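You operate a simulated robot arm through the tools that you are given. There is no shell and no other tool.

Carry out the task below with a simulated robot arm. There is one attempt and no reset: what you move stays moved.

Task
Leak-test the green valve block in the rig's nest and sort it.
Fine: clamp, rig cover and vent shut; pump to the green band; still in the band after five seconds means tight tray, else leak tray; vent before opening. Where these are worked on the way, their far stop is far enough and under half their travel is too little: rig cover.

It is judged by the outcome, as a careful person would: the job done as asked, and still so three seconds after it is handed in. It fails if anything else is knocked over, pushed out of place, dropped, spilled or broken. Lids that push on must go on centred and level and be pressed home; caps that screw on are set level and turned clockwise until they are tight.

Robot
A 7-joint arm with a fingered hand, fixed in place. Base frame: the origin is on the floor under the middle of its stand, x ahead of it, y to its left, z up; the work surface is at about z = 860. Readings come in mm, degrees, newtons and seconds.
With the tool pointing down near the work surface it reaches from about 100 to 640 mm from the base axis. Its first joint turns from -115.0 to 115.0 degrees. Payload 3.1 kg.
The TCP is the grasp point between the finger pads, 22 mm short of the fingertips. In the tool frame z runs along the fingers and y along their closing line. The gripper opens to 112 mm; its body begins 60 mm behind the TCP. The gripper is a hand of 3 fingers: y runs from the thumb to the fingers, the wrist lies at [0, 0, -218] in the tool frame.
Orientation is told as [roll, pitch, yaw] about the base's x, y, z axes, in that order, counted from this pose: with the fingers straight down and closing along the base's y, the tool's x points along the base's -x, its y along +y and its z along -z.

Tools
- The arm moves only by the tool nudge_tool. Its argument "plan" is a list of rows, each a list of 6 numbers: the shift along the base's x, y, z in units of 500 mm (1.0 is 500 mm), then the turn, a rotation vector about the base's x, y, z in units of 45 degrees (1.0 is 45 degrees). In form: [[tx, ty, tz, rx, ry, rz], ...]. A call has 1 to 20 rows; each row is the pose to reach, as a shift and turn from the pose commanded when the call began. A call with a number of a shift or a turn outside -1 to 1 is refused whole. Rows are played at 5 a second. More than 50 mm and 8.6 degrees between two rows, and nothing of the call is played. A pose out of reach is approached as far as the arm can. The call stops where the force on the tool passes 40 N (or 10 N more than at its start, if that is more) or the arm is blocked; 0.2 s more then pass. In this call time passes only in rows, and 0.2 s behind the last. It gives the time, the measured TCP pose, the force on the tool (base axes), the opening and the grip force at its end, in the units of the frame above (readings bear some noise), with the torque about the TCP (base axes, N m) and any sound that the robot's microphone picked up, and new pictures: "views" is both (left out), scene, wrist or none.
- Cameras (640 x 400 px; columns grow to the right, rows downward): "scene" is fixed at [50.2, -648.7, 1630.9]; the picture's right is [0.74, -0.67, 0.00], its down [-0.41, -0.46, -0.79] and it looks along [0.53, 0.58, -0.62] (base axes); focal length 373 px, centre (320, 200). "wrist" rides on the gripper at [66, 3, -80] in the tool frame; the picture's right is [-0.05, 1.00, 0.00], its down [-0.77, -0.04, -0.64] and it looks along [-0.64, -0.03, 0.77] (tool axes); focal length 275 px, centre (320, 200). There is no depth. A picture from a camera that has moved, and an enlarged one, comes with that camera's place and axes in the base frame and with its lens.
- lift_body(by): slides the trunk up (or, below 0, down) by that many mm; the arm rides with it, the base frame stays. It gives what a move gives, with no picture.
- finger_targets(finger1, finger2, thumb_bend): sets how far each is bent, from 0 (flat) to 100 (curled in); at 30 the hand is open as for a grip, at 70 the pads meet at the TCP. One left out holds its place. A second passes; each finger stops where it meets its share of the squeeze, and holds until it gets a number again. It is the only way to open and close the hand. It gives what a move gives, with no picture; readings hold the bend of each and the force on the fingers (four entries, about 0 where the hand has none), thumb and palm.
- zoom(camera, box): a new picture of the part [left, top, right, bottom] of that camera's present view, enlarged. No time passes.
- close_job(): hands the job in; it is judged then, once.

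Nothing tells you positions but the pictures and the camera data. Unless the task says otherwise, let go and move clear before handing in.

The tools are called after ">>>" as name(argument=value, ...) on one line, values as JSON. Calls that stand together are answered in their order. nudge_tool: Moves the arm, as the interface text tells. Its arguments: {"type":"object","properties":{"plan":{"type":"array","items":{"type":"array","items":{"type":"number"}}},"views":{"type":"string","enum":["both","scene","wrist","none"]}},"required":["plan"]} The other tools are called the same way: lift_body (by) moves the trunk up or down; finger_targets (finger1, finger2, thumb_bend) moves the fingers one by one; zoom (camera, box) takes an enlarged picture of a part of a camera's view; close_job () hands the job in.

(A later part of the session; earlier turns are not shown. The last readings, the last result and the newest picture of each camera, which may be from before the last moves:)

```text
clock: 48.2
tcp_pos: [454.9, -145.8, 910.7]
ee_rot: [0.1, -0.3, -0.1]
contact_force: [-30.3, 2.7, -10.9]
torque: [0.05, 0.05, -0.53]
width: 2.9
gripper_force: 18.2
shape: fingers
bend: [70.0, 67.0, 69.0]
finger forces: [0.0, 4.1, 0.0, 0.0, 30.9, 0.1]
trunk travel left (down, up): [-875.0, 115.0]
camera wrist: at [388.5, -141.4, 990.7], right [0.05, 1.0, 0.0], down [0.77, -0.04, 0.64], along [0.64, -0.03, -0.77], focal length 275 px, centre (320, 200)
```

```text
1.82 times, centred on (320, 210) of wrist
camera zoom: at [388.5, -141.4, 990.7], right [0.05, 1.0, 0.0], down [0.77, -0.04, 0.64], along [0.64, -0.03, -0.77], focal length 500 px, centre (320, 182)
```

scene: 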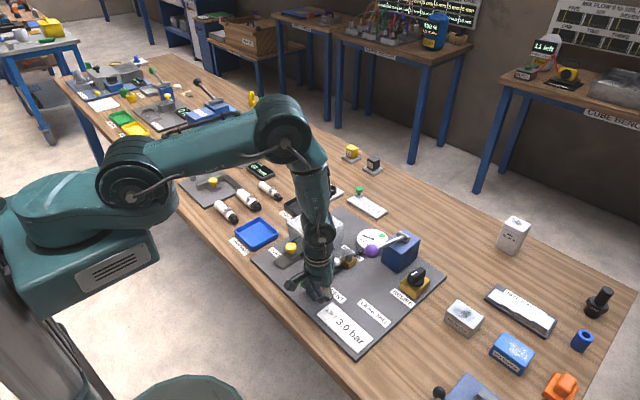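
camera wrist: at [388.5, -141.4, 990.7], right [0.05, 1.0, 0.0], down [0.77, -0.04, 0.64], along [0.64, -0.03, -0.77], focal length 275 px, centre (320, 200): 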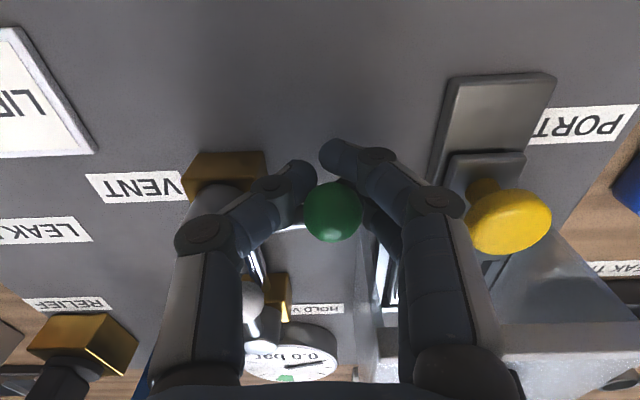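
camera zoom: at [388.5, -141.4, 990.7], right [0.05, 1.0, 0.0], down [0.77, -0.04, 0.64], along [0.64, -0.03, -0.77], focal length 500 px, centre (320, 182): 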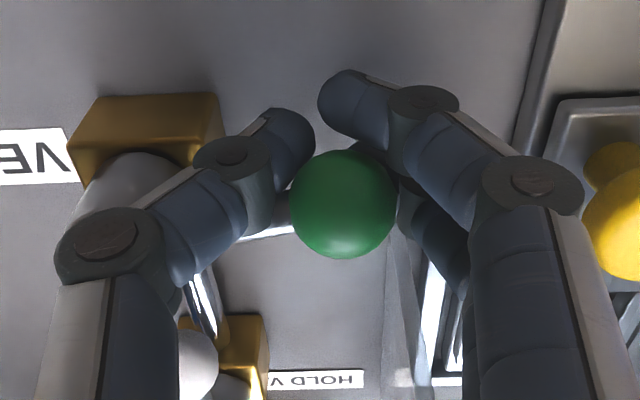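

Stop confirmed at 30 N. Relaxing, freeing the fingers from the ball, then leaving straight up.

>>> nudge_tool(plan=[[-0.008, 0, 0, 0, 0, 0]], views="none")

>>> finger_targets(finger1=60, finger2=57)

>>> nudge_tool(plan=[[0, 0, 0.05, 0, 0, 0], [0, 0, 0.12, 0, 0, 0], [0, 0, 0.2, 0, 0, 0], [0, 0, 0.28, 0, 0, 0]], views="wrist")

>>> zoom(camera="scene", box=[270, 230, 370, 310])

>>> zoom(camera="wrist", box=[160, 40, 440, 260])

```text
clock: 48.6
tcp_pos: [455.7, -144.3, 911.0]
ee_rot: [0.0, -0.4, 0.0]
contact_force: [-25.6, 0.3, -9.1]
torque: [0.04, 0.02, -0.45]
width: 3.0
gripper_force: 15.3
shape: fingers
bend: [70.0, 67.0, 69.0]
finger forces: [0.0, 3.3, 0.0, 0.0, 25.7, 0.0]
trunk travel left (down, up): [-875.0, 115.0]
```

```text
clock: 49.6
tcp_pos: [455.1, -143.7, 910.6]
ee_rot: [0.0, -0.6, 0.1]
contact_force: [-25.2, -0.8, -4.0]
torque: [0.09, 0.01, -0.44]
width: 15.0
gripper_force: 12.6
shape: fingers
bend: [60.0, 56.0, 69.0]
finger forces: [0.0, 0.0, 0.1, 0.1, 24.1, 0.0]
trunk travel left (down, up): [-875.0, 115.0]
```

```text
clock: 50.6
tcp_pos: [460.0, -143.1, 1046.9]
ee_rot: [-0.1, -0.6, 0.0]
contact_force: [-0.6, 0.2, 0.8]
torque: [-0.04, 0.0, 0.01]
width: 14.8
gripper_force: 0.0
shape: fingers
bend: [60.0, 56.0, 70.0]
finger forces: [0.0, 0.0, 0.0, 0.1, 0.0, 0.1]
trunk travel left (down, up): [-875.0, 115.0]
camera wrist: at [391.8, -140.0, 1125.9], right [0.05, 1.0, 0.0], down [0.76, -0.03, 0.64], along [0.64, -0.03, -0.77], focal length 275 px, centre (320, 200)
```

wrist: 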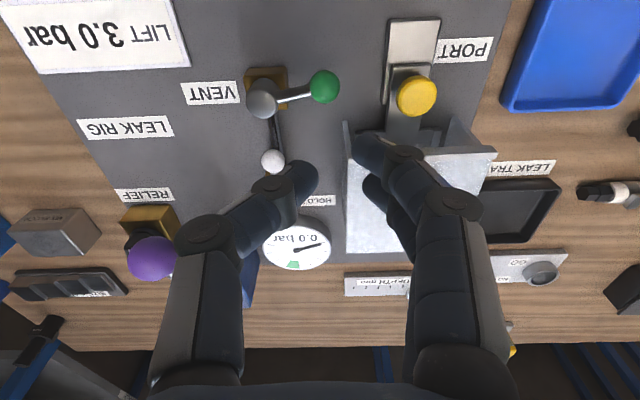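

```text
5.00 times, centred on (320, 270) of scene
camera zoom: at [50.2, -648.7, 1630.9], right [0.74, -0.67, 0.0], down [-0.41, -0.46, -0.79], along [0.53, 0.58, -0.62], focal length 1865 px, centre (320, -150)
```

zoom: 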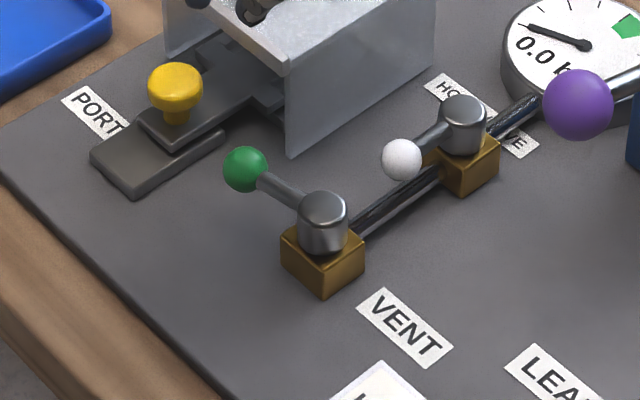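

```text
1.82 times, centred on (300, 150) of wrist
camera zoom: at [391.8, -140.0, 1125.9], right [0.05, 1.0, 0.0], down [0.76, -0.03, 0.64], along [0.64, -0.03, -0.77], focal length 500 px, centre (356, 291)
```

zoom: 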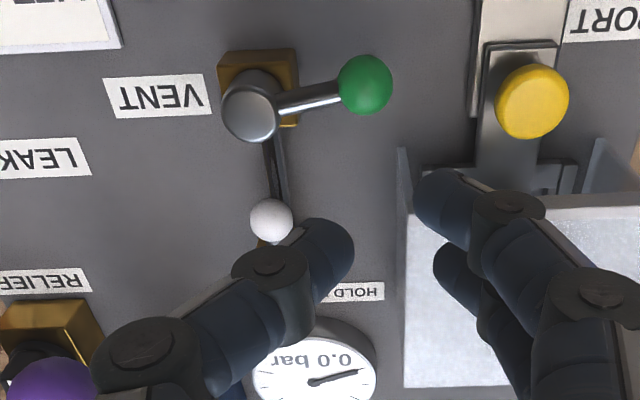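

The vent lever now sits across the pipe (shut). Next the pump: I'll move near the purple lever ball for a close look at it and at the gauge.

>>> nudge_tool(plan=[[0, -0.05, 0.04, 0, 0, 0], [0.02, -0.12, 0.08, 0, 0, 0], [0.04, -0.19, 0.1, 0, 0, 0], [0.05, -0.27, 0.1, 0, 0, 0]], views="both")

>>> finger_targets(finger1=48, finger2=48, thumb_bend=48)

>>> zoom(camera="wrist", box=[200, 60, 460, 280])

>>> zoom(camera="scene", box=[340, 210, 450, 300])

```text
clock: 51.6
tcp_pos: [483.5, -282.8, 1099.7]
ee_rot: [0.1, -0.5, 0.1]
contact_force: [0.8, -0.5, 0.5]
torque: [0.03, -0.01, 0.0]
width: 14.8
gripper_force: 0.1
shape: fingers
bend: [60.0, 56.0, 70.0]
finger forces: [0.0, 0.0, 0.1, 0.1, 0.0, 0.0]
trunk travel left (down, up): [-875.0, 115.0]
camera wrist: at [415.9, -277.7, 1178.9], right [0.05, 1.0, 0.0], down [0.77, -0.04, 0.64], along [0.64, -0.03, -0.77], focal length 275 px, centre (320, 200)
```

scene: 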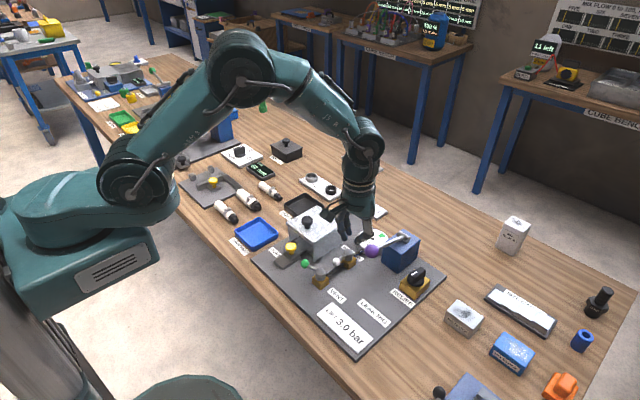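
wrist: 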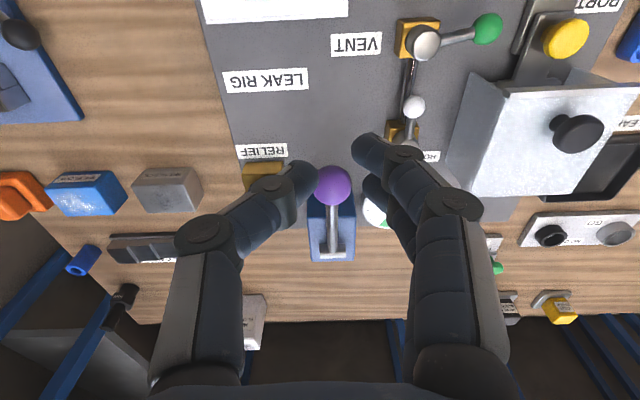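

```text
clock: 52.6
tcp_pos: [483.3, -279.1, 1099.1]
ee_rot: [-0.1, -0.4, 0.0]
contact_force: [0.0, 0.0, -0.3]
torque: [-0.02, -0.02, -0.01]
width: 60.1
gripper_force: 0.0
shape: fingers
bend: [48.0, 48.0, 48.0]
finger forces: [0.0, 0.0, 0.0, 0.0, 0.1, 0.0]
trunk travel left (down, up): [-875.0, 115.0]
```

```text
1.82 times, centred on (330, 170) of wrist
camera zoom: at [416.2, -276.0, 1179.0], right [0.05, 1.0, 0.0], down [0.77, -0.04, 0.64], along [0.64, -0.03, -0.77], focal length 500 px, centre (302, 254)
```

zoom: 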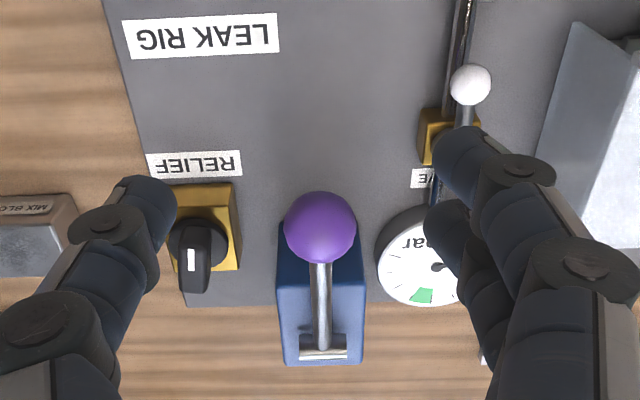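

```text
4.44 times, centred on (395, 255) of scene
camera zoom: at [50.2, -648.7, 1630.9], right [0.74, -0.67, 0.0], down [-0.41, -0.46, -0.79], along [0.53, 0.58, -0.62], focal length 1658 px, centre (-13, -44)
```

zoom: 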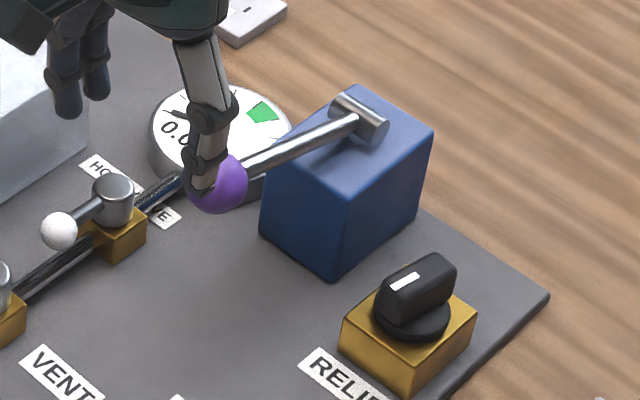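

The purple ball is at about (555,-275,992), with the lever running along +x to a hinge near (686,-275,955). The gauge sits near (667,-192). I'll come in above the ball with the hand yawed about 37°, so the wrist camera keeps the gauge in view between the fingers.

>>> nudge_tool(plan=[[0.024, 0.002, -0.015, 0, 0, 0.14], [0.048, 0.004, -0.03, 0, 0, 0.28], [0.072, 0.005, -0.045, 0, 0, 0.42], [0.096, 0.006, -0.06, 0, 0, 0.56], [0.12, 0.008, -0.075, 0, 0, 0.7], [0.143, 0.01, -0.085, 0, 0, 0.82]], views="both")

>>> zoom(camera="wrist", box=[200, 100, 460, 320])

```text
clock: 54.0
tcp_pos: [554.5, -277.0, 1056.6]
ee_rot: [0.0, -0.5, 37.0]
contact_force: [0.0, -0.1, -0.3]
torque: [-0.02, -0.05, -0.02]
width: 60.4
gripper_force: 0.0
shape: fingers
bend: [48.0, 48.0, 48.0]
finger forces: [0.0, 0.0, 0.0, 0.0, 0.0, 0.0]
trunk travel left (down, up): [-875.0, 115.0]
camera wrist: at [499.2, -315.0, 1135.6], right [-0.56, 0.83, 0.0], down [0.63, 0.43, 0.64], along [0.53, 0.36, -0.77], focal length 275 px, centre (320, 200)
```

scene: 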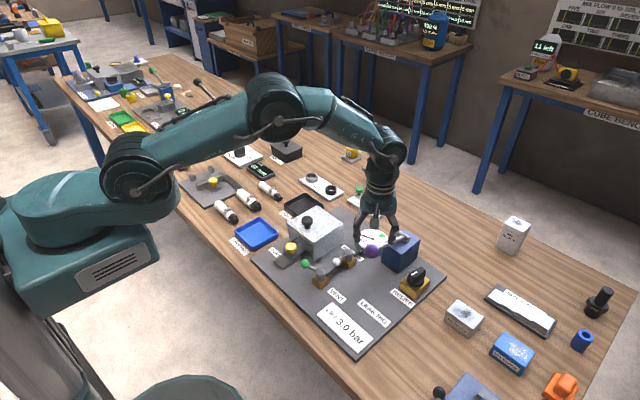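
wrist: 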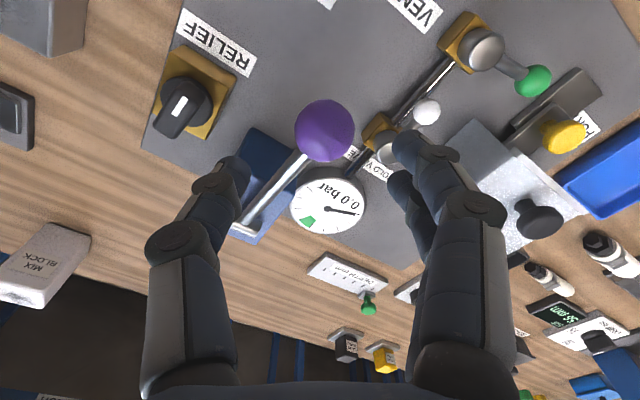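

```text
1.82 times, centred on (330, 210) of wrist
camera zoom: at [499.2, -315.0, 1135.6], right [-0.56, 0.83, 0.0], down [0.63, 0.43, 0.64], along [0.53, 0.36, -0.77], focal length 500 px, centre (302, 182)
```

zoom: 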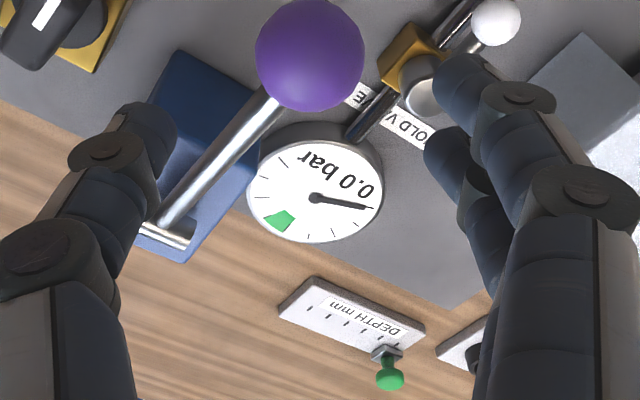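

I can read the gauge between the fingers (0.0 bar, with the green band further round). The hand is centred over the ball; descending to grip it.

>>> nudge_tool(plan=[[0, 0.002, -0.05, 0, 0, 0], [0, 0.003, -0.1, 0, 0, 0], [0, 0.003, -0.13, 0, 0, 0]], views="wrist")

>>> finger_targets(finger1=72, finger2=72, thumb_bend=72)

>>> zoom(camera="wrist", box=[200, 100, 460, 320])

>>> zoom(camera="scene", box=[340, 190, 450, 290])

```text
clock: 54.8
tcp_pos: [555.3, -274.8, 993.6]
ee_rot: [-0.1, -0.5, 37.0]
contact_force: [0.1, -0.6, 0.1]
torque: [-0.04, -0.03, -0.01]
width: 60.2
gripper_force: 0.1
shape: fingers
bend: [48.0, 48.0, 48.0]
finger forces: [0.1, 0.1, 0.1, 0.0, 0.1, 0.0]
trunk travel left (down, up): [-875.0, 115.0]
camera wrist: at [498.9, -311.3, 1071.6], right [-0.56, 0.83, 0.0], down [0.63, 0.43, 0.64], along [0.53, 0.36, -0.77], focal length 275 px, centre (320, 200)
```

wrist: 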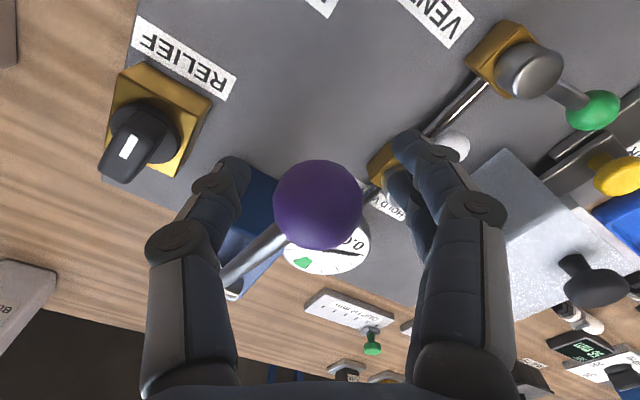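

```text
clock: 55.8
tcp_pos: [556.3, -274.8, 991.6]
ee_rot: [0.0, -0.5, 37.0]
contact_force: [2.4, -3.0, -6.9]
torque: [0.07, 0.01, -0.01]
width: 9.9
gripper_force: 8.3
shape: fingers
bend: [70.0, 70.0, 67.0]
finger forces: [3.1, 3.2, 0.0, 0.0, 10.3, 0.0]
trunk travel left (down, up): [-875.0, 115.0]
```

```text
1.82 times, centred on (330, 210) of wrist
camera zoom: at [499.7, -312.5, 1070.7], right [-0.56, 0.83, 0.0], down [0.63, 0.43, 0.64], along [0.53, 0.36, -0.77], focal length 500 px, centre (302, 182)
```

zoom: 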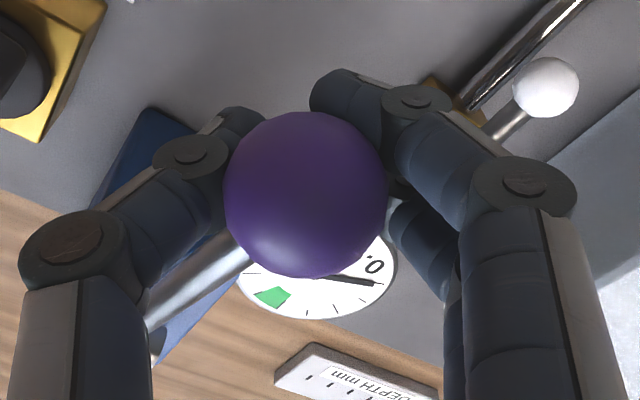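

```text
4.00 times, centred on (395, 240) of scene
camera zoom: at [50.2, -648.7, 1630.9], right [0.74, -0.67, 0.0], down [-0.41, -0.46, -0.79], along [0.53, 0.58, -0.62], focal length 1492 px, centre (20, 40)
```

zoom: 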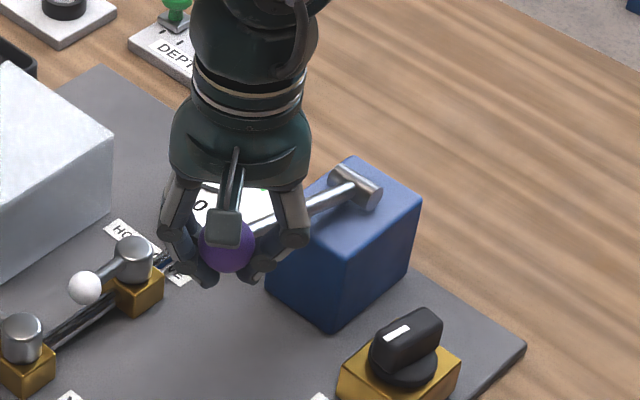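

The fingers wrap just under the ball's middle. I'll try a small downward stroke to feel the lever and watch the gauge.

>>> nudge_tool(plan=[[0, 0, -0.01, 0, 0, 0], [-0.002, 0, -0.02, 0, 0, 0], [-0.004, 0, -0.03, 0, 0, 0], [-0.006, 0, -0.04, 0, 0, 0]], views="both")

>>> zoom(camera="wrist", box=[200, 100, 460, 320])

>>> zoom(camera="scene", box=[340, 190, 450, 290])

```text
clock: 56.8
tcp_pos: [551.1, -273.4, 972.1]
ee_rot: [0.1, -0.4, 36.9]
contact_force: [1.3, -0.7, -0.7]
torque: [0.0, 0.02, 0.01]
width: 0.0
gripper_force: 0.6
shape: fingers
bend: [72.0, 72.0, 72.0]
finger forces: [0.0, 0.0, 0.0, 0.1, 1.7, 0.0]
trunk travel left (down, up): [-875.0, 115.0]
camera wrist: at [495.0, -311.4, 1051.0], right [-0.56, 0.83, 0.0], down [0.63, 0.43, 0.64], along [0.53, 0.36, -0.77], focal length 275 px, centre (320, 200)
```

scene: 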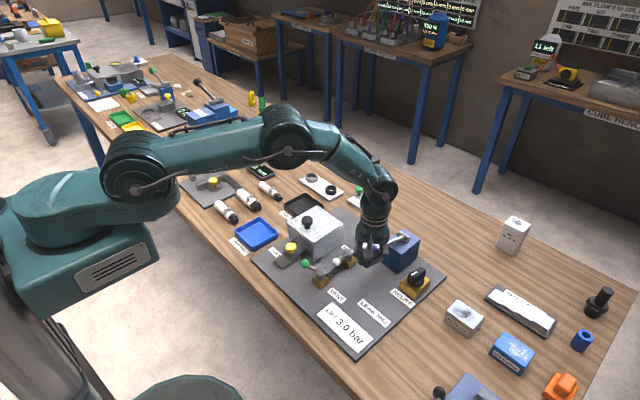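
wrist: 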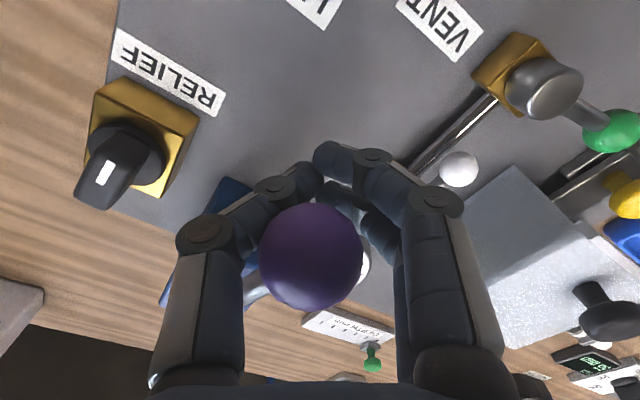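

```text
1.82 times, centred on (330, 210) of wrist
camera zoom: at [495.0, -311.4, 1051.0], right [-0.56, 0.83, 0.0], down [0.63, 0.43, 0.64], along [0.53, 0.36, -0.77], focal length 500 px, centre (302, 182)
```

zoom: 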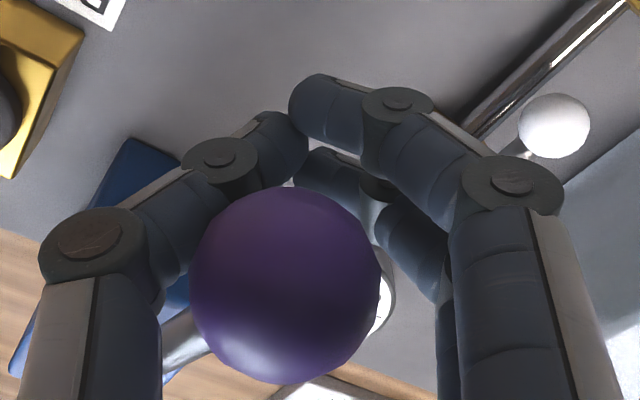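

```text
4.00 times, centred on (395, 240) of scene
camera zoom: at [50.2, -648.7, 1630.9], right [0.74, -0.67, 0.0], down [-0.41, -0.46, -0.79], along [0.53, 0.58, -0.62], focal length 1492 px, centre (20, 40)
```

zoom: 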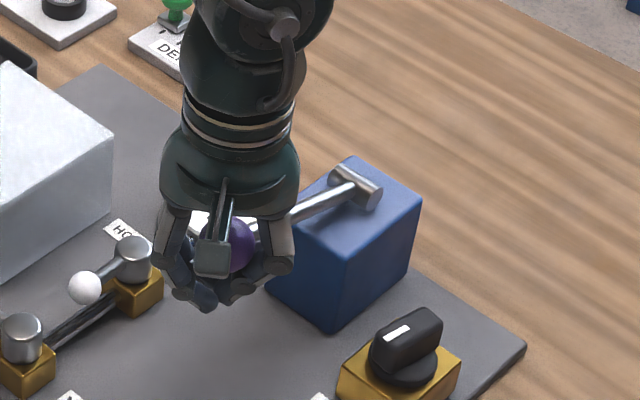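

The fingers slipped under the ball, so it is now caged between the closed fingers and the palm. That suits pumping: the palm can push down and the fingers can lift. I'll lower until the palm meets the ball and then press a little.

>>> nudge_tool(plan=[[0, 0, -0.016, 0, 0, 0], [0, 0, -0.032, 0, 0, 0], [0, 0, -0.044, 0, 0, 0], [0, 0, -0.056, 0, 0, 0]], views="both")

>>> zoom(camera="scene", box=[340, 190, 450, 290])

```text
clock: 57.8
tcp_pos: [552.7, -273.0, 944.6]
ee_rot: [-0.2, -0.4, 36.8]
contact_force: [0.0, -0.6, 2.0]
torque: [0.07, -0.04, 0.03]
width: 0.0
gripper_force: 1.2
shape: fingers
bend: [72.0, 72.0, 72.0]
finger forces: [0.1, 0.1, 0.0, 0.0, 0.9, 1.9]
trunk travel left (down, up): [-875.0, 115.0]
camera wrist: at [496.6, -310.3, 1023.4], right [-0.56, 0.83, 0.0], down [0.63, 0.43, 0.64], along [0.53, 0.36, -0.77], focal length 275 px, centre (320, 200)
```

scene: 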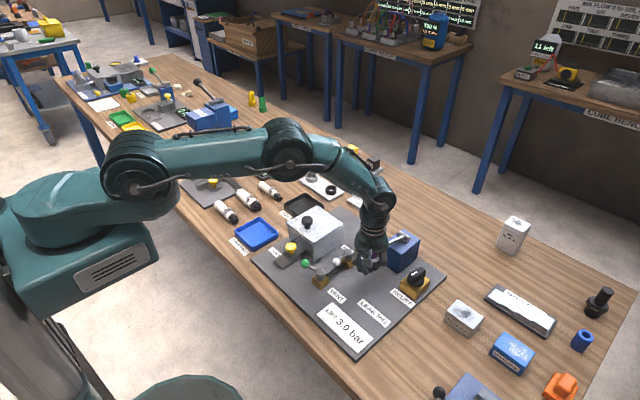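
wrist: 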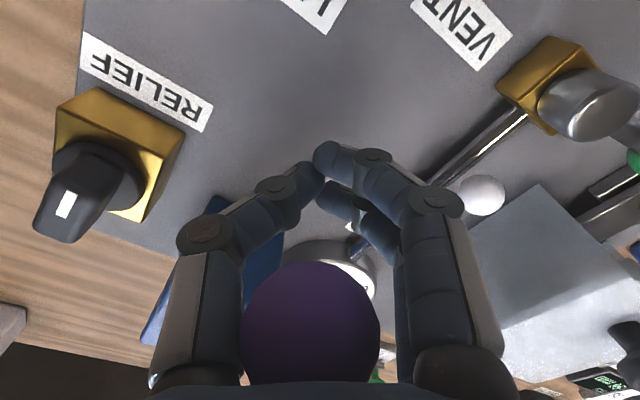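

```text
4.00 times, centred on (395, 240) of scene
camera zoom: at [50.2, -648.7, 1630.9], right [0.74, -0.67, 0.0], down [-0.41, -0.46, -0.79], along [0.53, 0.58, -0.62], focal length 1492 px, centre (20, 40)
```

zoom: 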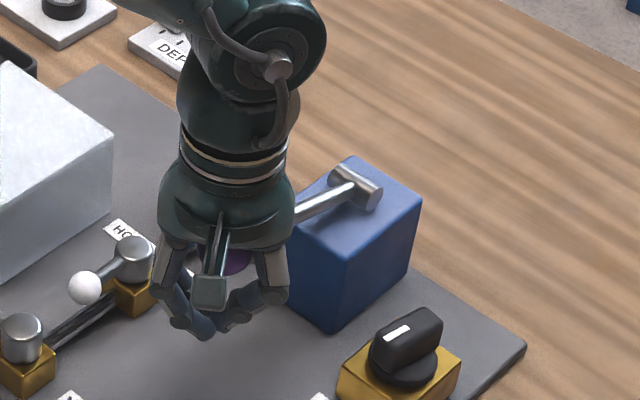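

The palm is now touching the ball (about 2 N). Pressing the lever down about 30 mm.

>>> nudge_tool(plan=[[0, 0, -0.01, 0, 0, 0], [0, 0, -0.02, 0, 0, 0], [0, 0, -0.03, 0, 0, 0], [0, 0, -0.04, 0, 0, 0], [0, 0, -0.05, 0, 0, 0], [0, 0, -0.06, 0, 0, 0]], views="both")

>>> zoom(camera="scene", box=[340, 190, 450, 290])

>>> zoom(camera="wrist", box=[200, 180, 460, 400])

```text
clock: 59.2
tcp_pos: [551.0, -273.9, 914.2]
ee_rot: [0.0, -0.5, 36.9]
contact_force: [-3.4, 0.2, 4.5]
torque: [-0.02, -0.21, 0.0]
width: 0.0
gripper_force: 2.5
shape: fingers
bend: [72.0, 72.0, 72.0]
finger forces: [0.1, 0.0, 0.0, 0.0, 0.1, 4.8]
trunk travel left (down, up): [-875.0, 115.0]
camera wrist: at [495.3, -310.8, 994.0], right [-0.56, 0.83, 0.0], down [0.63, 0.43, 0.64], along [0.53, 0.36, -0.77], focal length 275 px, centre (320, 200)
```

scene: 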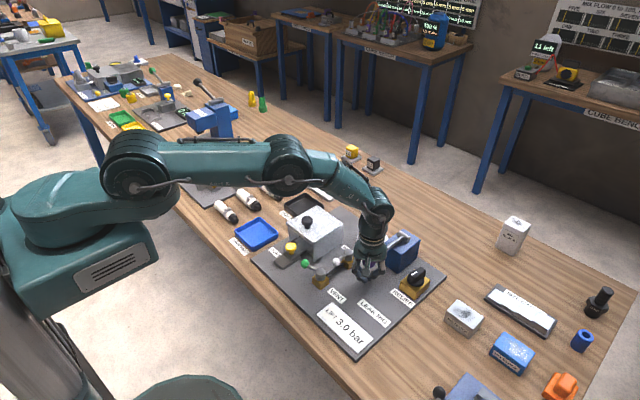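
wrist: 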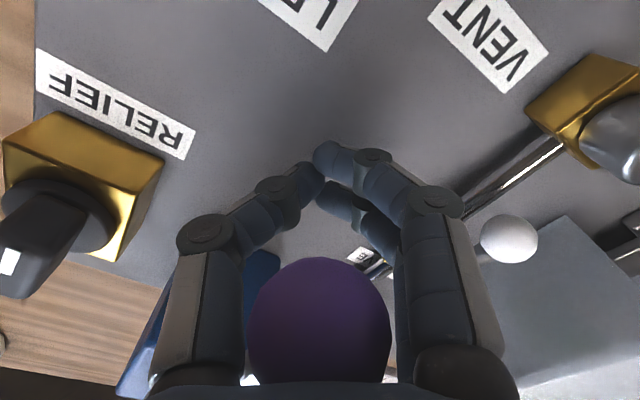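

```text
4.00 times, centred on (395, 240) of scene
camera zoom: at [50.2, -648.7, 1630.9], right [0.74, -0.67, 0.0], down [-0.41, -0.46, -0.79], along [0.53, 0.58, -0.62], focal length 1492 px, centre (20, 40)
```

zoom: 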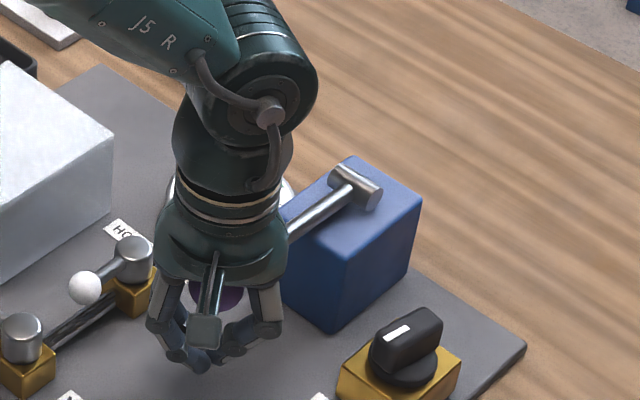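

```text
1.82 times, centred on (330, 290) of wrist
camera zoom: at [495.3, -310.8, 994.0], right [-0.56, 0.83, 0.0], down [0.63, 0.43, 0.64], along [0.53, 0.36, -0.77], focal length 500 px, centre (302, 36)
```

zoom: 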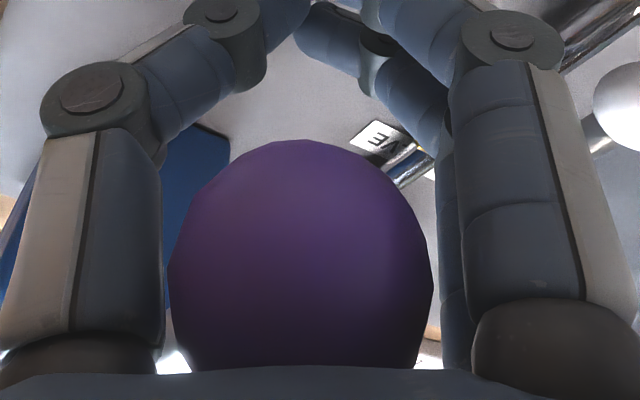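

The lever went down about 30 mm under only 5 N. Now I'll lift it back with the caged fingers, then open and rise to read the gauge.

>>> nudge_tool(plan=[[0, 0, 0.02, 0, 0, 0], [0, 0, 0.04, 0, 0, 0], [0, 0, 0.06, 0, 0, 0], [0, 0, 0.08, 0, 0, 0], [0, 0, 0.1, 0, 0, 0], [0, 0, 0.115, 0, 0, 0]], views="both")

>>> zoom(camera="scene", box=[340, 190, 450, 290])

>>> zoom(camera="wrist", box=[200, 100, 460, 320])

```text
clock: 60.6
tcp_pos: [552.5, -273.9, 970.8]
ee_rot: [0.0, -0.5, 36.9]
contact_force: [-0.6, -0.1, -1.1]
torque: [0.02, 0.03, 0.02]
width: 0.0
gripper_force: 0.5
shape: fingers
bend: [72.0, 72.0, 72.0]
finger forces: [0.1, 0.0, 0.0, 0.0, 0.6, 0.0]
trunk travel left (down, up): [-875.0, 115.0]
camera wrist: at [496.7, -310.9, 1050.4], right [-0.56, 0.83, 0.0], down [0.63, 0.43, 0.64], along [0.53, 0.36, -0.77], focal length 275 px, centre (320, 200)
```

scene: 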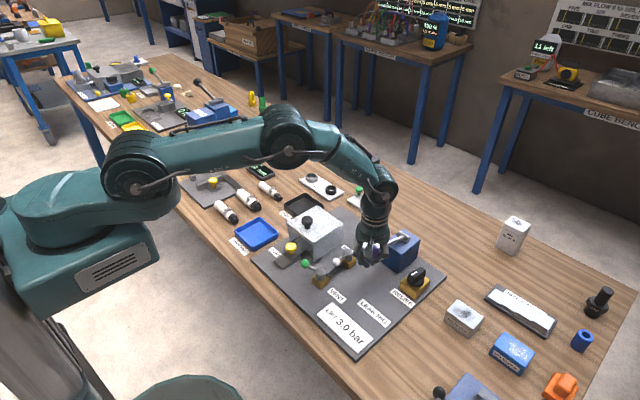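
wrist: 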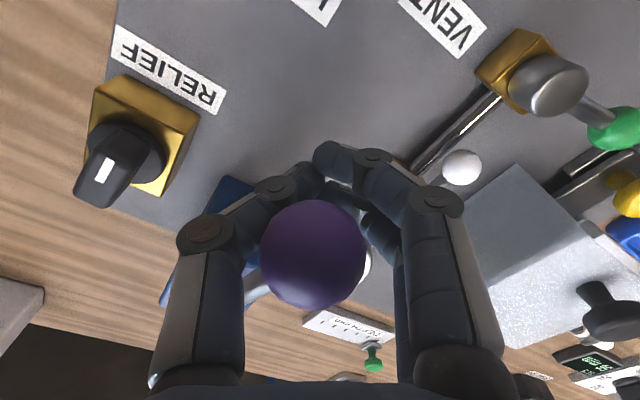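

```text
4.00 times, centred on (395, 240) of scene
camera zoom: at [50.2, -648.7, 1630.9], right [0.74, -0.67, 0.0], down [-0.41, -0.46, -0.79], along [0.53, 0.58, -0.62], focal length 1492 px, centre (20, 40)
```

zoom: 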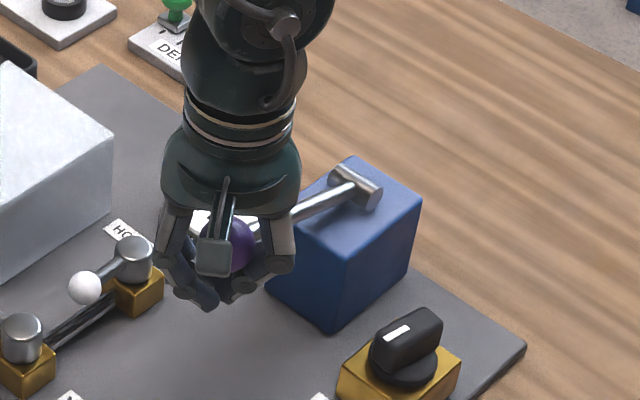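

```text
1.82 times, centred on (330, 210) of wrist
camera zoom: at [496.7, -310.9, 1050.4], right [-0.56, 0.83, 0.0], down [0.63, 0.43, 0.64], along [0.53, 0.36, -0.77], focal length 500 px, centre (302, 182)
```

zoom: 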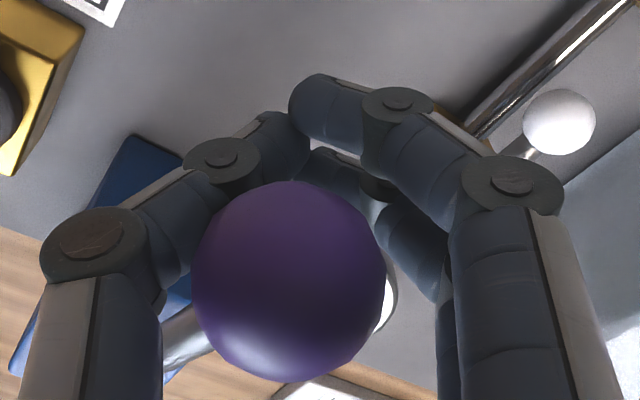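

The lever is back up. Opening the fingers and rising to read the gauge.

>>> finger_targets(finger1=46, finger2=46, thumb_bend=46)

>>> nudge_tool(plan=[[0, 0, 0.05, 0, 0, 0], [0, 0, 0.11, 0, 0, 0], [0, 0, 0.17, 0, 0, 0]], views="wrist")

>>> zoom(camera="wrist", box=[240, 120, 420, 250])

```text
clock: 61.6
tcp_pos: [552.2, -273.3, 973.3]
ee_rot: [0.0, -0.5, 36.9]
contact_force: [-0.6, -0.1, 0.5]
torque: [-0.01, 0.01, 0.02]
width: 66.1
gripper_force: 0.0
shape: fingers
bend: [46.0, 46.0, 46.0]
finger forces: [0.0, 0.1, 0.1, 0.1, 0.0, 0.0]
trunk travel left (down, up): [-875.0, 115.0]
```

```text
clock: 62.4
tcp_pos: [552.6, -272.7, 1055.4]
ee_rot: [0.1, -0.6, 36.9]
contact_force: [-0.1, 0.5, -0.3]
torque: [0.01, 0.01, 0.03]
width: 65.8
gripper_force: 0.1
shape: fingers
bend: [46.0, 46.0, 46.0]
finger forces: [0.0, 0.0, 0.0, 0.1, 0.0, 0.0]
trunk travel left (down, up): [-875.0, 115.0]
camera wrist: at [495.7, -310.2, 1135.4], right [-0.56, 0.83, 0.0], down [0.63, 0.43, 0.64], along [0.53, 0.36, -0.77], focal length 275 px, centre (320, 200)
```

wrist: 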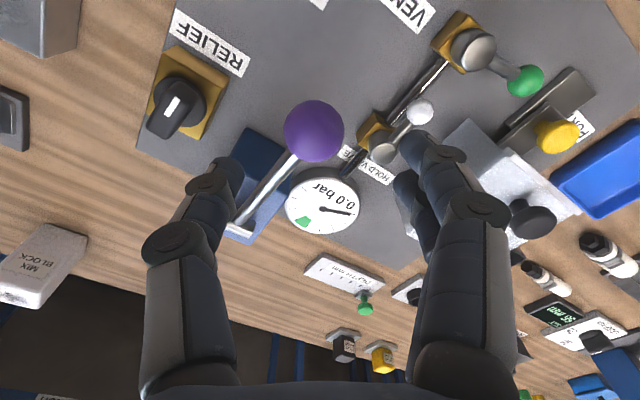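

```text
3.08 times, centred on (330, 185) of wrist
camera zoom: at [495.7, -310.2, 1135.4], right [-0.56, 0.83, 0.0], down [0.63, 0.43, 0.64], along [0.53, 0.36, -0.77], focal length 847 px, centre (289, 246)
```

zoom: 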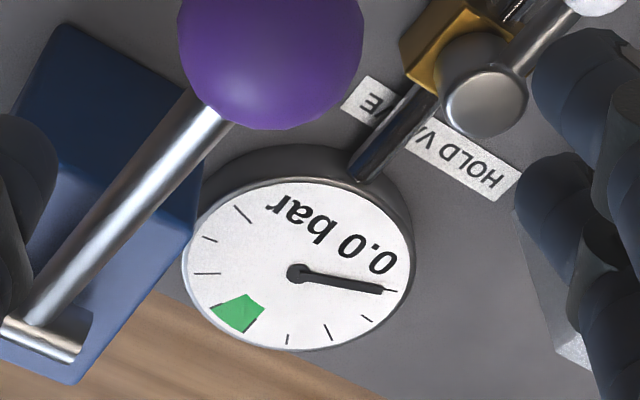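

Still 0.0 bar, so that short stroke did nothing visible; a fuller stroke is probably needed. I'll lower again until the palm is near the ball, then curl the fingers fully around it for a firm grip.

>>> nudge_tool(plan=[[0.002, 0, -0.06, 0, 0, 0], [0.004, 0, -0.12, 0, 0, 0], [0.006, 0, -0.18, 0, 0, 0], [0.006, 0, -0.216, 0, 0, 0]], views="wrist")

>>> finger_targets(finger1=95, finger2=95, thumb_bend=95)

>>> zoom(camera="wrist", box=[180, 120, 460, 400])

>>> zoom(camera="scene", box=[340, 190, 450, 290])

```text
clock: 63.4
tcp_pos: [555.7, -271.7, 949.0]
ee_rot: [0.0, -0.5, 36.9]
contact_force: [0.3, 0.1, -0.2]
torque: [-0.02, 0.0, 0.01]
width: 66.0
gripper_force: 0.1
shape: fingers
bend: [46.0, 46.0, 46.0]
finger forces: [0.0, 0.0, 0.0, 0.0, 0.0, 0.0]
trunk travel left (down, up): [-875.0, 115.0]
camera wrist: at [499.4, -309.4, 1028.0], right [-0.56, 0.83, 0.0], down [0.63, 0.43, 0.64], along [0.53, 0.36, -0.77], focal length 275 px, centre (320, 200)
```

wrist: 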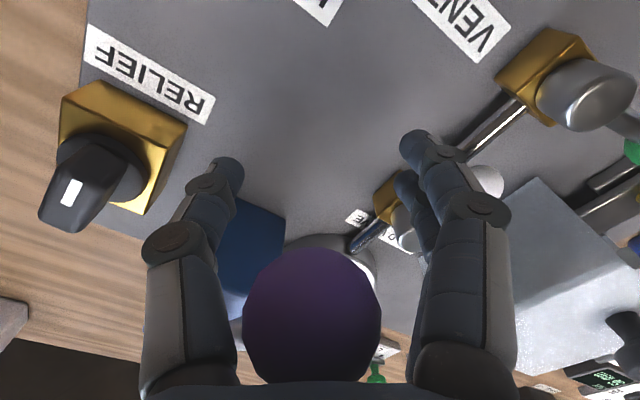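

```text
clock: 64.4
tcp_pos: [554.9, -272.5, 949.1]
ee_rot: [-0.1, -0.6, 37.0]
contact_force: [0.8, -1.1, -0.3]
torque: [0.04, 0.03, 0.02]
width: 2.8
gripper_force: 0.1
shape: fingers
bend: [87.0, 87.0, 89.0]
finger forces: [0.1, 0.0, 0.0, 0.0, 0.5, 0.0]
trunk travel left (down, up): [-875.0, 115.0]
```

```text
1.43 times, centred on (320, 260) of wrist
camera zoom: at [499.3, -309.4, 1028.2], right [-0.56, 0.83, 0.0], down [0.63, 0.43, 0.64], along [0.53, 0.36, -0.77], focal length 393 px, centre (320, 114)
```

zoom: 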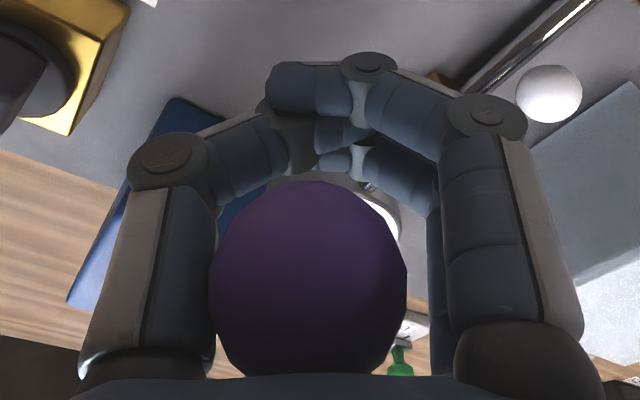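

```text
4.00 times, centred on (395, 240) of scene
camera zoom: at [50.2, -648.7, 1630.9], right [0.74, -0.67, 0.0], down [-0.41, -0.46, -0.79], along [0.53, 0.58, -0.62], focal length 1492 px, centre (20, 40)
```

zoom: 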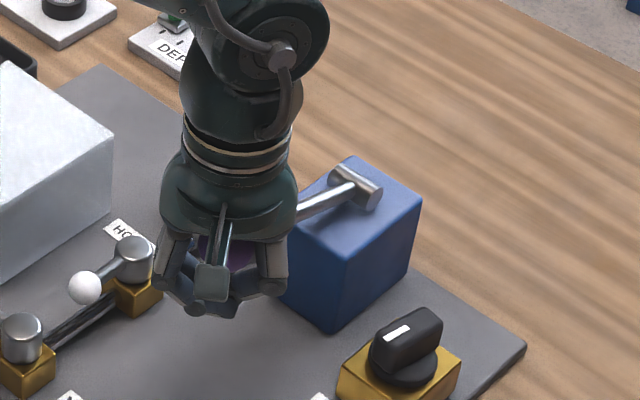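

The fingers now close well under the ball with less protrusion. Pressing the lever down in steps and watching force and clearance.

>>> nudge_tool(plan=[[0, 0, -0.014, 0, 0, 0], [0, 0, -0.028, 0, 0, 0], [0, 0, -0.042, 0, 0, 0], [0, 0, -0.056, 0, 0, 0], [0, 0, -0.07, 0, 0, 0], [0, 0, -0.084, 0, 0, 0]], views="wrist")

>>> zoom(camera="scene", box=[340, 190, 450, 290])

```text
clock: 65.8
tcp_pos: [554.9, -271.8, 904.7]
ee_rot: [-0.1, -0.5, 37.0]
contact_force: [-4.7, 1.0, 5.3]
torque: [-0.07, -0.21, -0.04]
width: 2.9
gripper_force: 2.6
shape: fingers
bend: [87.0, 87.0, 89.0]
finger forces: [0.1, 0.0, 0.0, 0.0, 0.0, 5.3]
trunk travel left (down, up): [-875.0, 115.0]
camera wrist: at [497.6, -309.4, 984.8], right [-0.56, 0.83, 0.0], down [0.63, 0.43, 0.64], along [0.53, 0.36, -0.77], focal length 275 px, centre (320, 200)
```

wrist: 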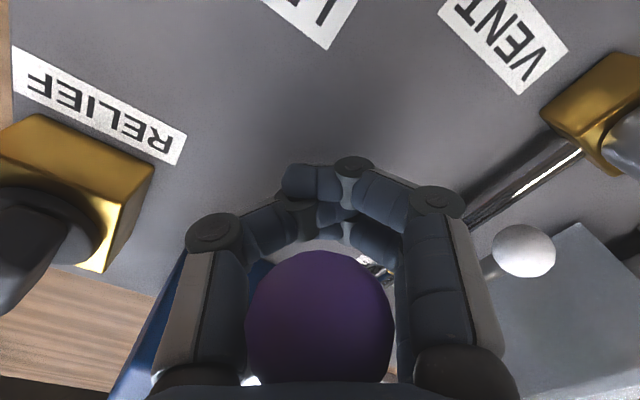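

```text
4.00 times, centred on (395, 240) of scene
camera zoom: at [50.2, -648.7, 1630.9], right [0.74, -0.67, 0.0], down [-0.41, -0.46, -0.79], along [0.53, 0.58, -0.62], focal length 1492 px, centre (20, 40)
```

zoom: 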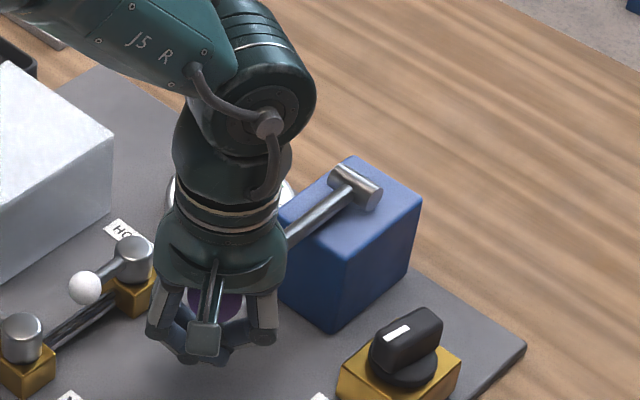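

Still light resistance (5 N). Continuing down carefully.

>>> nudge_tool(plan=[[0, 0, -0.01, 0, 0, 0], [0, 0, -0.02, 0, 0, 0], [0, 0, -0.03, 0, 0, 0], [0, 0, -0.038, 0, 0, 0]], views="wrist")

>>> zoom(camera="scene", box=[340, 190, 450, 290])

```text
clock: 66.8
tcp_pos: [553.7, -271.5, 888.9]
ee_rot: [-0.3, -0.5, 36.9]
contact_force: [-2.7, 2.6, 9.5]
torque: [-0.21, -0.11, -0.04]
width: 3.0
gripper_force: 4.9
shape: fingers
bend: [87.0, 87.0, 89.0]
finger forces: [0.1, 0.0, 0.1, 0.1, 0.0, 9.7]
trunk travel left (down, up): [-875.0, 115.0]
camera wrist: at [498.0, -310.3, 968.0], right [-0.56, 0.83, 0.0], down [0.63, 0.43, 0.64], along [0.53, 0.36, -0.77], focal length 275 px, centre (320, 200)
```

wrist: 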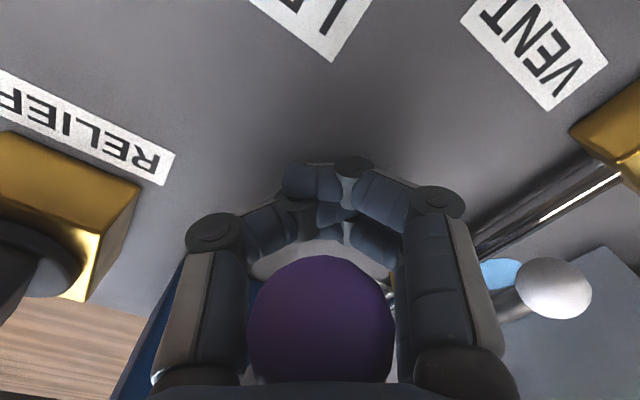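

```text
4.00 times, centred on (395, 240) of scene
camera zoom: at [50.2, -648.7, 1630.9], right [0.74, -0.67, 0.0], down [-0.41, -0.46, -0.79], along [0.53, 0.58, -0.62], focal length 1492 px, centre (20, 40)
```

zoom: 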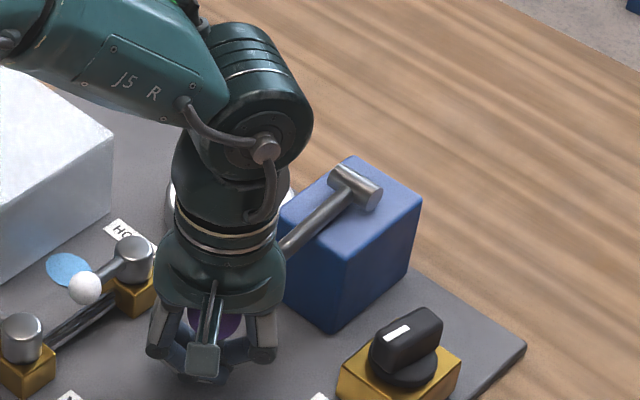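

A light-blue disc has appeared on the panel near the hold valve. I need to look at it closely before going on.

>>> zoom(camera="scene", box=[320, 230, 380, 280])

>>> zoom(camera="wrist", box=[440, 200, 640, 330])

```text
8.00 times, centred on (350, 255) of scene
camera zoom: at [50.2, -648.7, 1630.9], right [0.74, -0.67, 0.0], down [-0.41, -0.46, -0.79], along [0.53, 0.58, -0.62], focal length 2984 px, centre (80, -240)
```

zoom: 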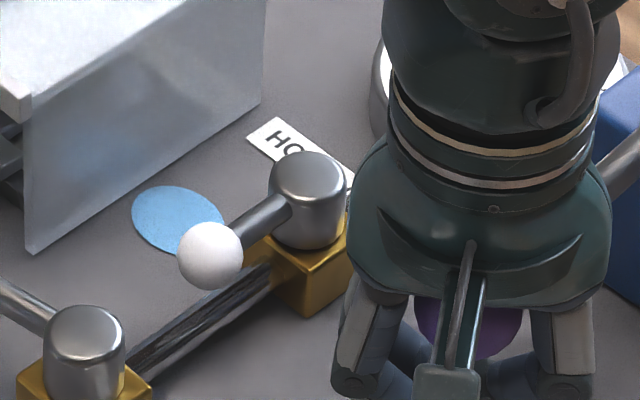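

```text
3.08 times, centred on (540, 265) of wrist
camera zoom: at [498.0, -310.3, 968.0], right [-0.56, 0.83, 0.0], down [0.63, 0.43, 0.64], along [0.53, 0.36, -0.77], focal length 847 px, centre (-357, 0)
```

zoom: 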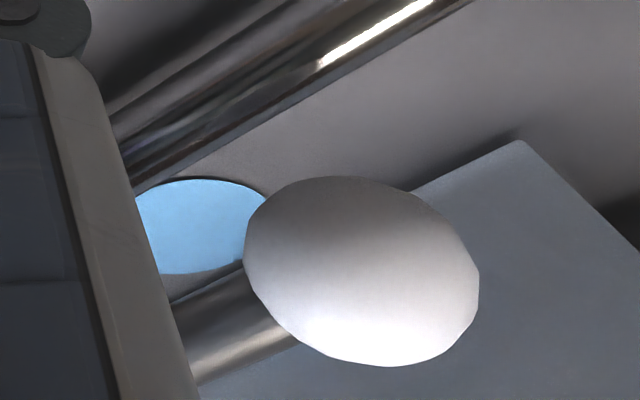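

It looks like a puddle of test fluid on the panel beside the cover. I'll raise the lever, release it and rise to read the gauge before doing anything else.

>>> nudge_tool(plan=[[0, 0, 0.03, 0, 0, 0], [0, 0, 0.06, 0, 0, 0], [0, 0, 0.09, 0, 0, 0], [0, 0, 0.12, 0, 0, 0], [0, 0, 0.14, 0, 0, 0]], views="both")

>>> finger_targets(finger1=46, finger2=46, thumb_bend=46)

>>> nudge_tool(plan=[[0, 0, 0.06, 0, 0, 0], [0, 0, 0.12, 0, 0, 0], [0, 0, 0.18, 0, 0, 0]], views="wrist")

>>> zoom(camera="wrist", box=[240, 120, 420, 250])

>>> zoom(camera="scene", box=[280, 200, 400, 290])

```text
clock: 68.0
tcp_pos: [554.7, -273.5, 955.1]
ee_rot: [-0.1, -0.5, 36.9]
contact_force: [0.8, -0.1, 0.5]
torque: [0.0, 0.01, -0.02]
width: 3.2
gripper_force: 0.1
shape: fingers
bend: [87.0, 87.0, 89.0]
finger forces: [0.0, 0.0, 0.0, 0.0, 0.1, 0.1]
trunk travel left (down, up): [-875.0, 115.0]
camera wrist: at [499.1, -311.2, 1034.2], right [-0.56, 0.83, 0.0], down [0.63, 0.43, 0.64], along [0.53, 0.36, -0.77], focal length 275 px, centre (320, 200)
```

scene: 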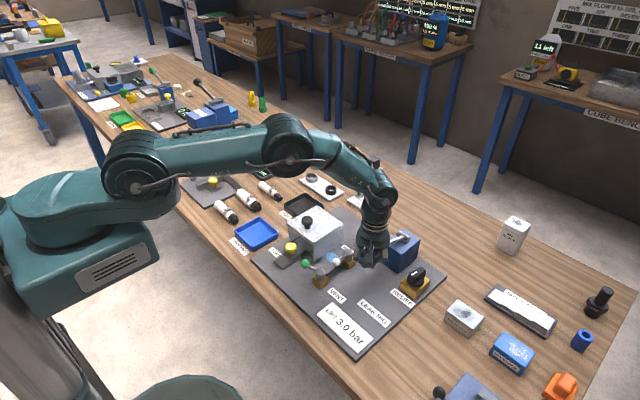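
wrist: 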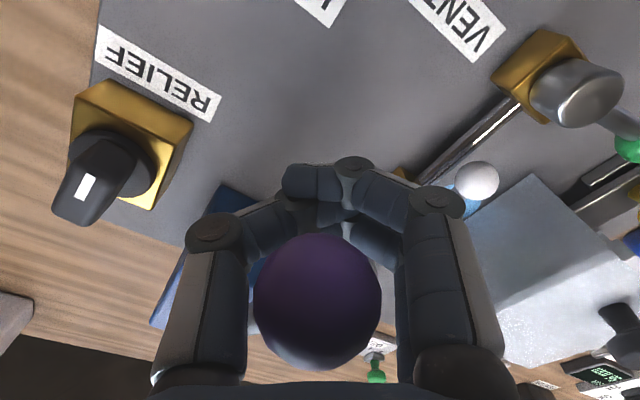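

```text
clock: 69.0
tcp_pos: [554.4, -274.3, 955.2]
ee_rot: [-0.1, -0.5, 36.9]
contact_force: [-0.2, 0.1, 0.4]
torque: [-0.01, 0.01, 0.02]
width: 65.8
gripper_force: 0.1
shape: fingers
bend: [46.0, 46.0, 46.0]
finger forces: [0.1, 0.0, 0.0, 0.0, 0.0, 0.0]
trunk travel left (down, up): [-875.0, 115.0]
```

```text
clock: 69.8
tcp_pos: [555.2, -274.4, 1046.6]
ee_rot: [-0.1, -0.5, 36.9]
contact_force: [0.4, -0.8, -0.3]
torque: [0.01, -0.06, -0.01]
width: 66.1
gripper_force: 0.2
shape: fingers
bend: [46.0, 46.0, 46.0]
finger forces: [0.0, 0.0, 0.1, 0.1, 0.0, 0.1]
trunk travel left (down, up): [-875.0, 115.0]
camera wrist: at [499.4, -311.5, 1125.6], right [-0.56, 0.83, 0.0], down [0.63, 0.43, 0.64], along [0.53, 0.36, -0.77], focal length 275 px, centre (320, 200)
```

wrist: 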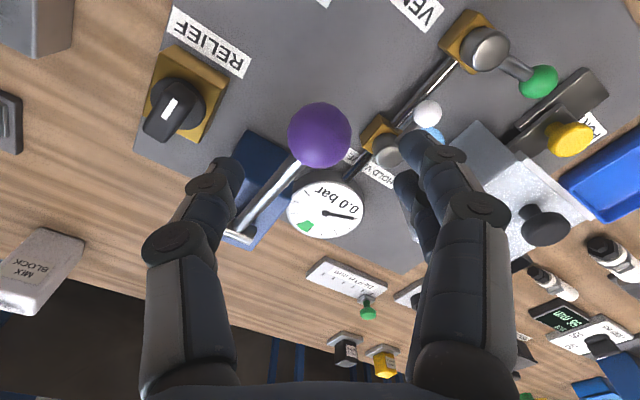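

```text
3.08 times, centred on (330, 185) of wrist
camera zoom: at [499.4, -311.5, 1125.6], right [-0.56, 0.83, 0.0], down [0.63, 0.43, 0.64], along [0.53, 0.36, -0.77], focal length 847 px, centre (289, 246)
```

zoom: 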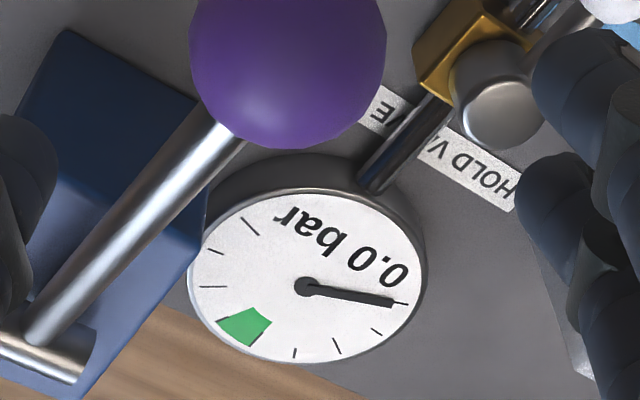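

```text
4.44 times, centred on (340, 245) of scene
camera zoom: at [50.2, -648.7, 1630.9], right [0.74, -0.67, 0.0], down [-0.41, -0.46, -0.79], along [0.53, 0.58, -0.62], focal length 1658 px, centre (231, 0)
```

zoom: 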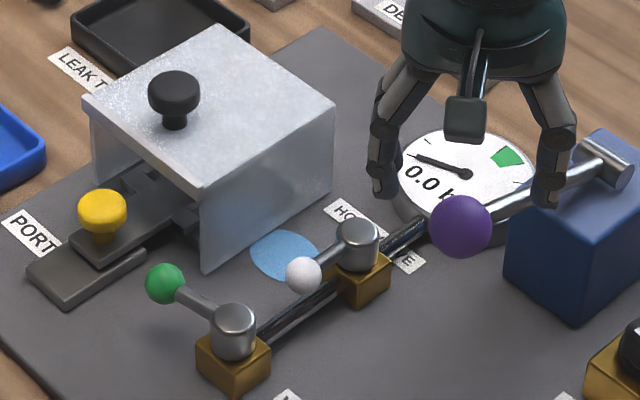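

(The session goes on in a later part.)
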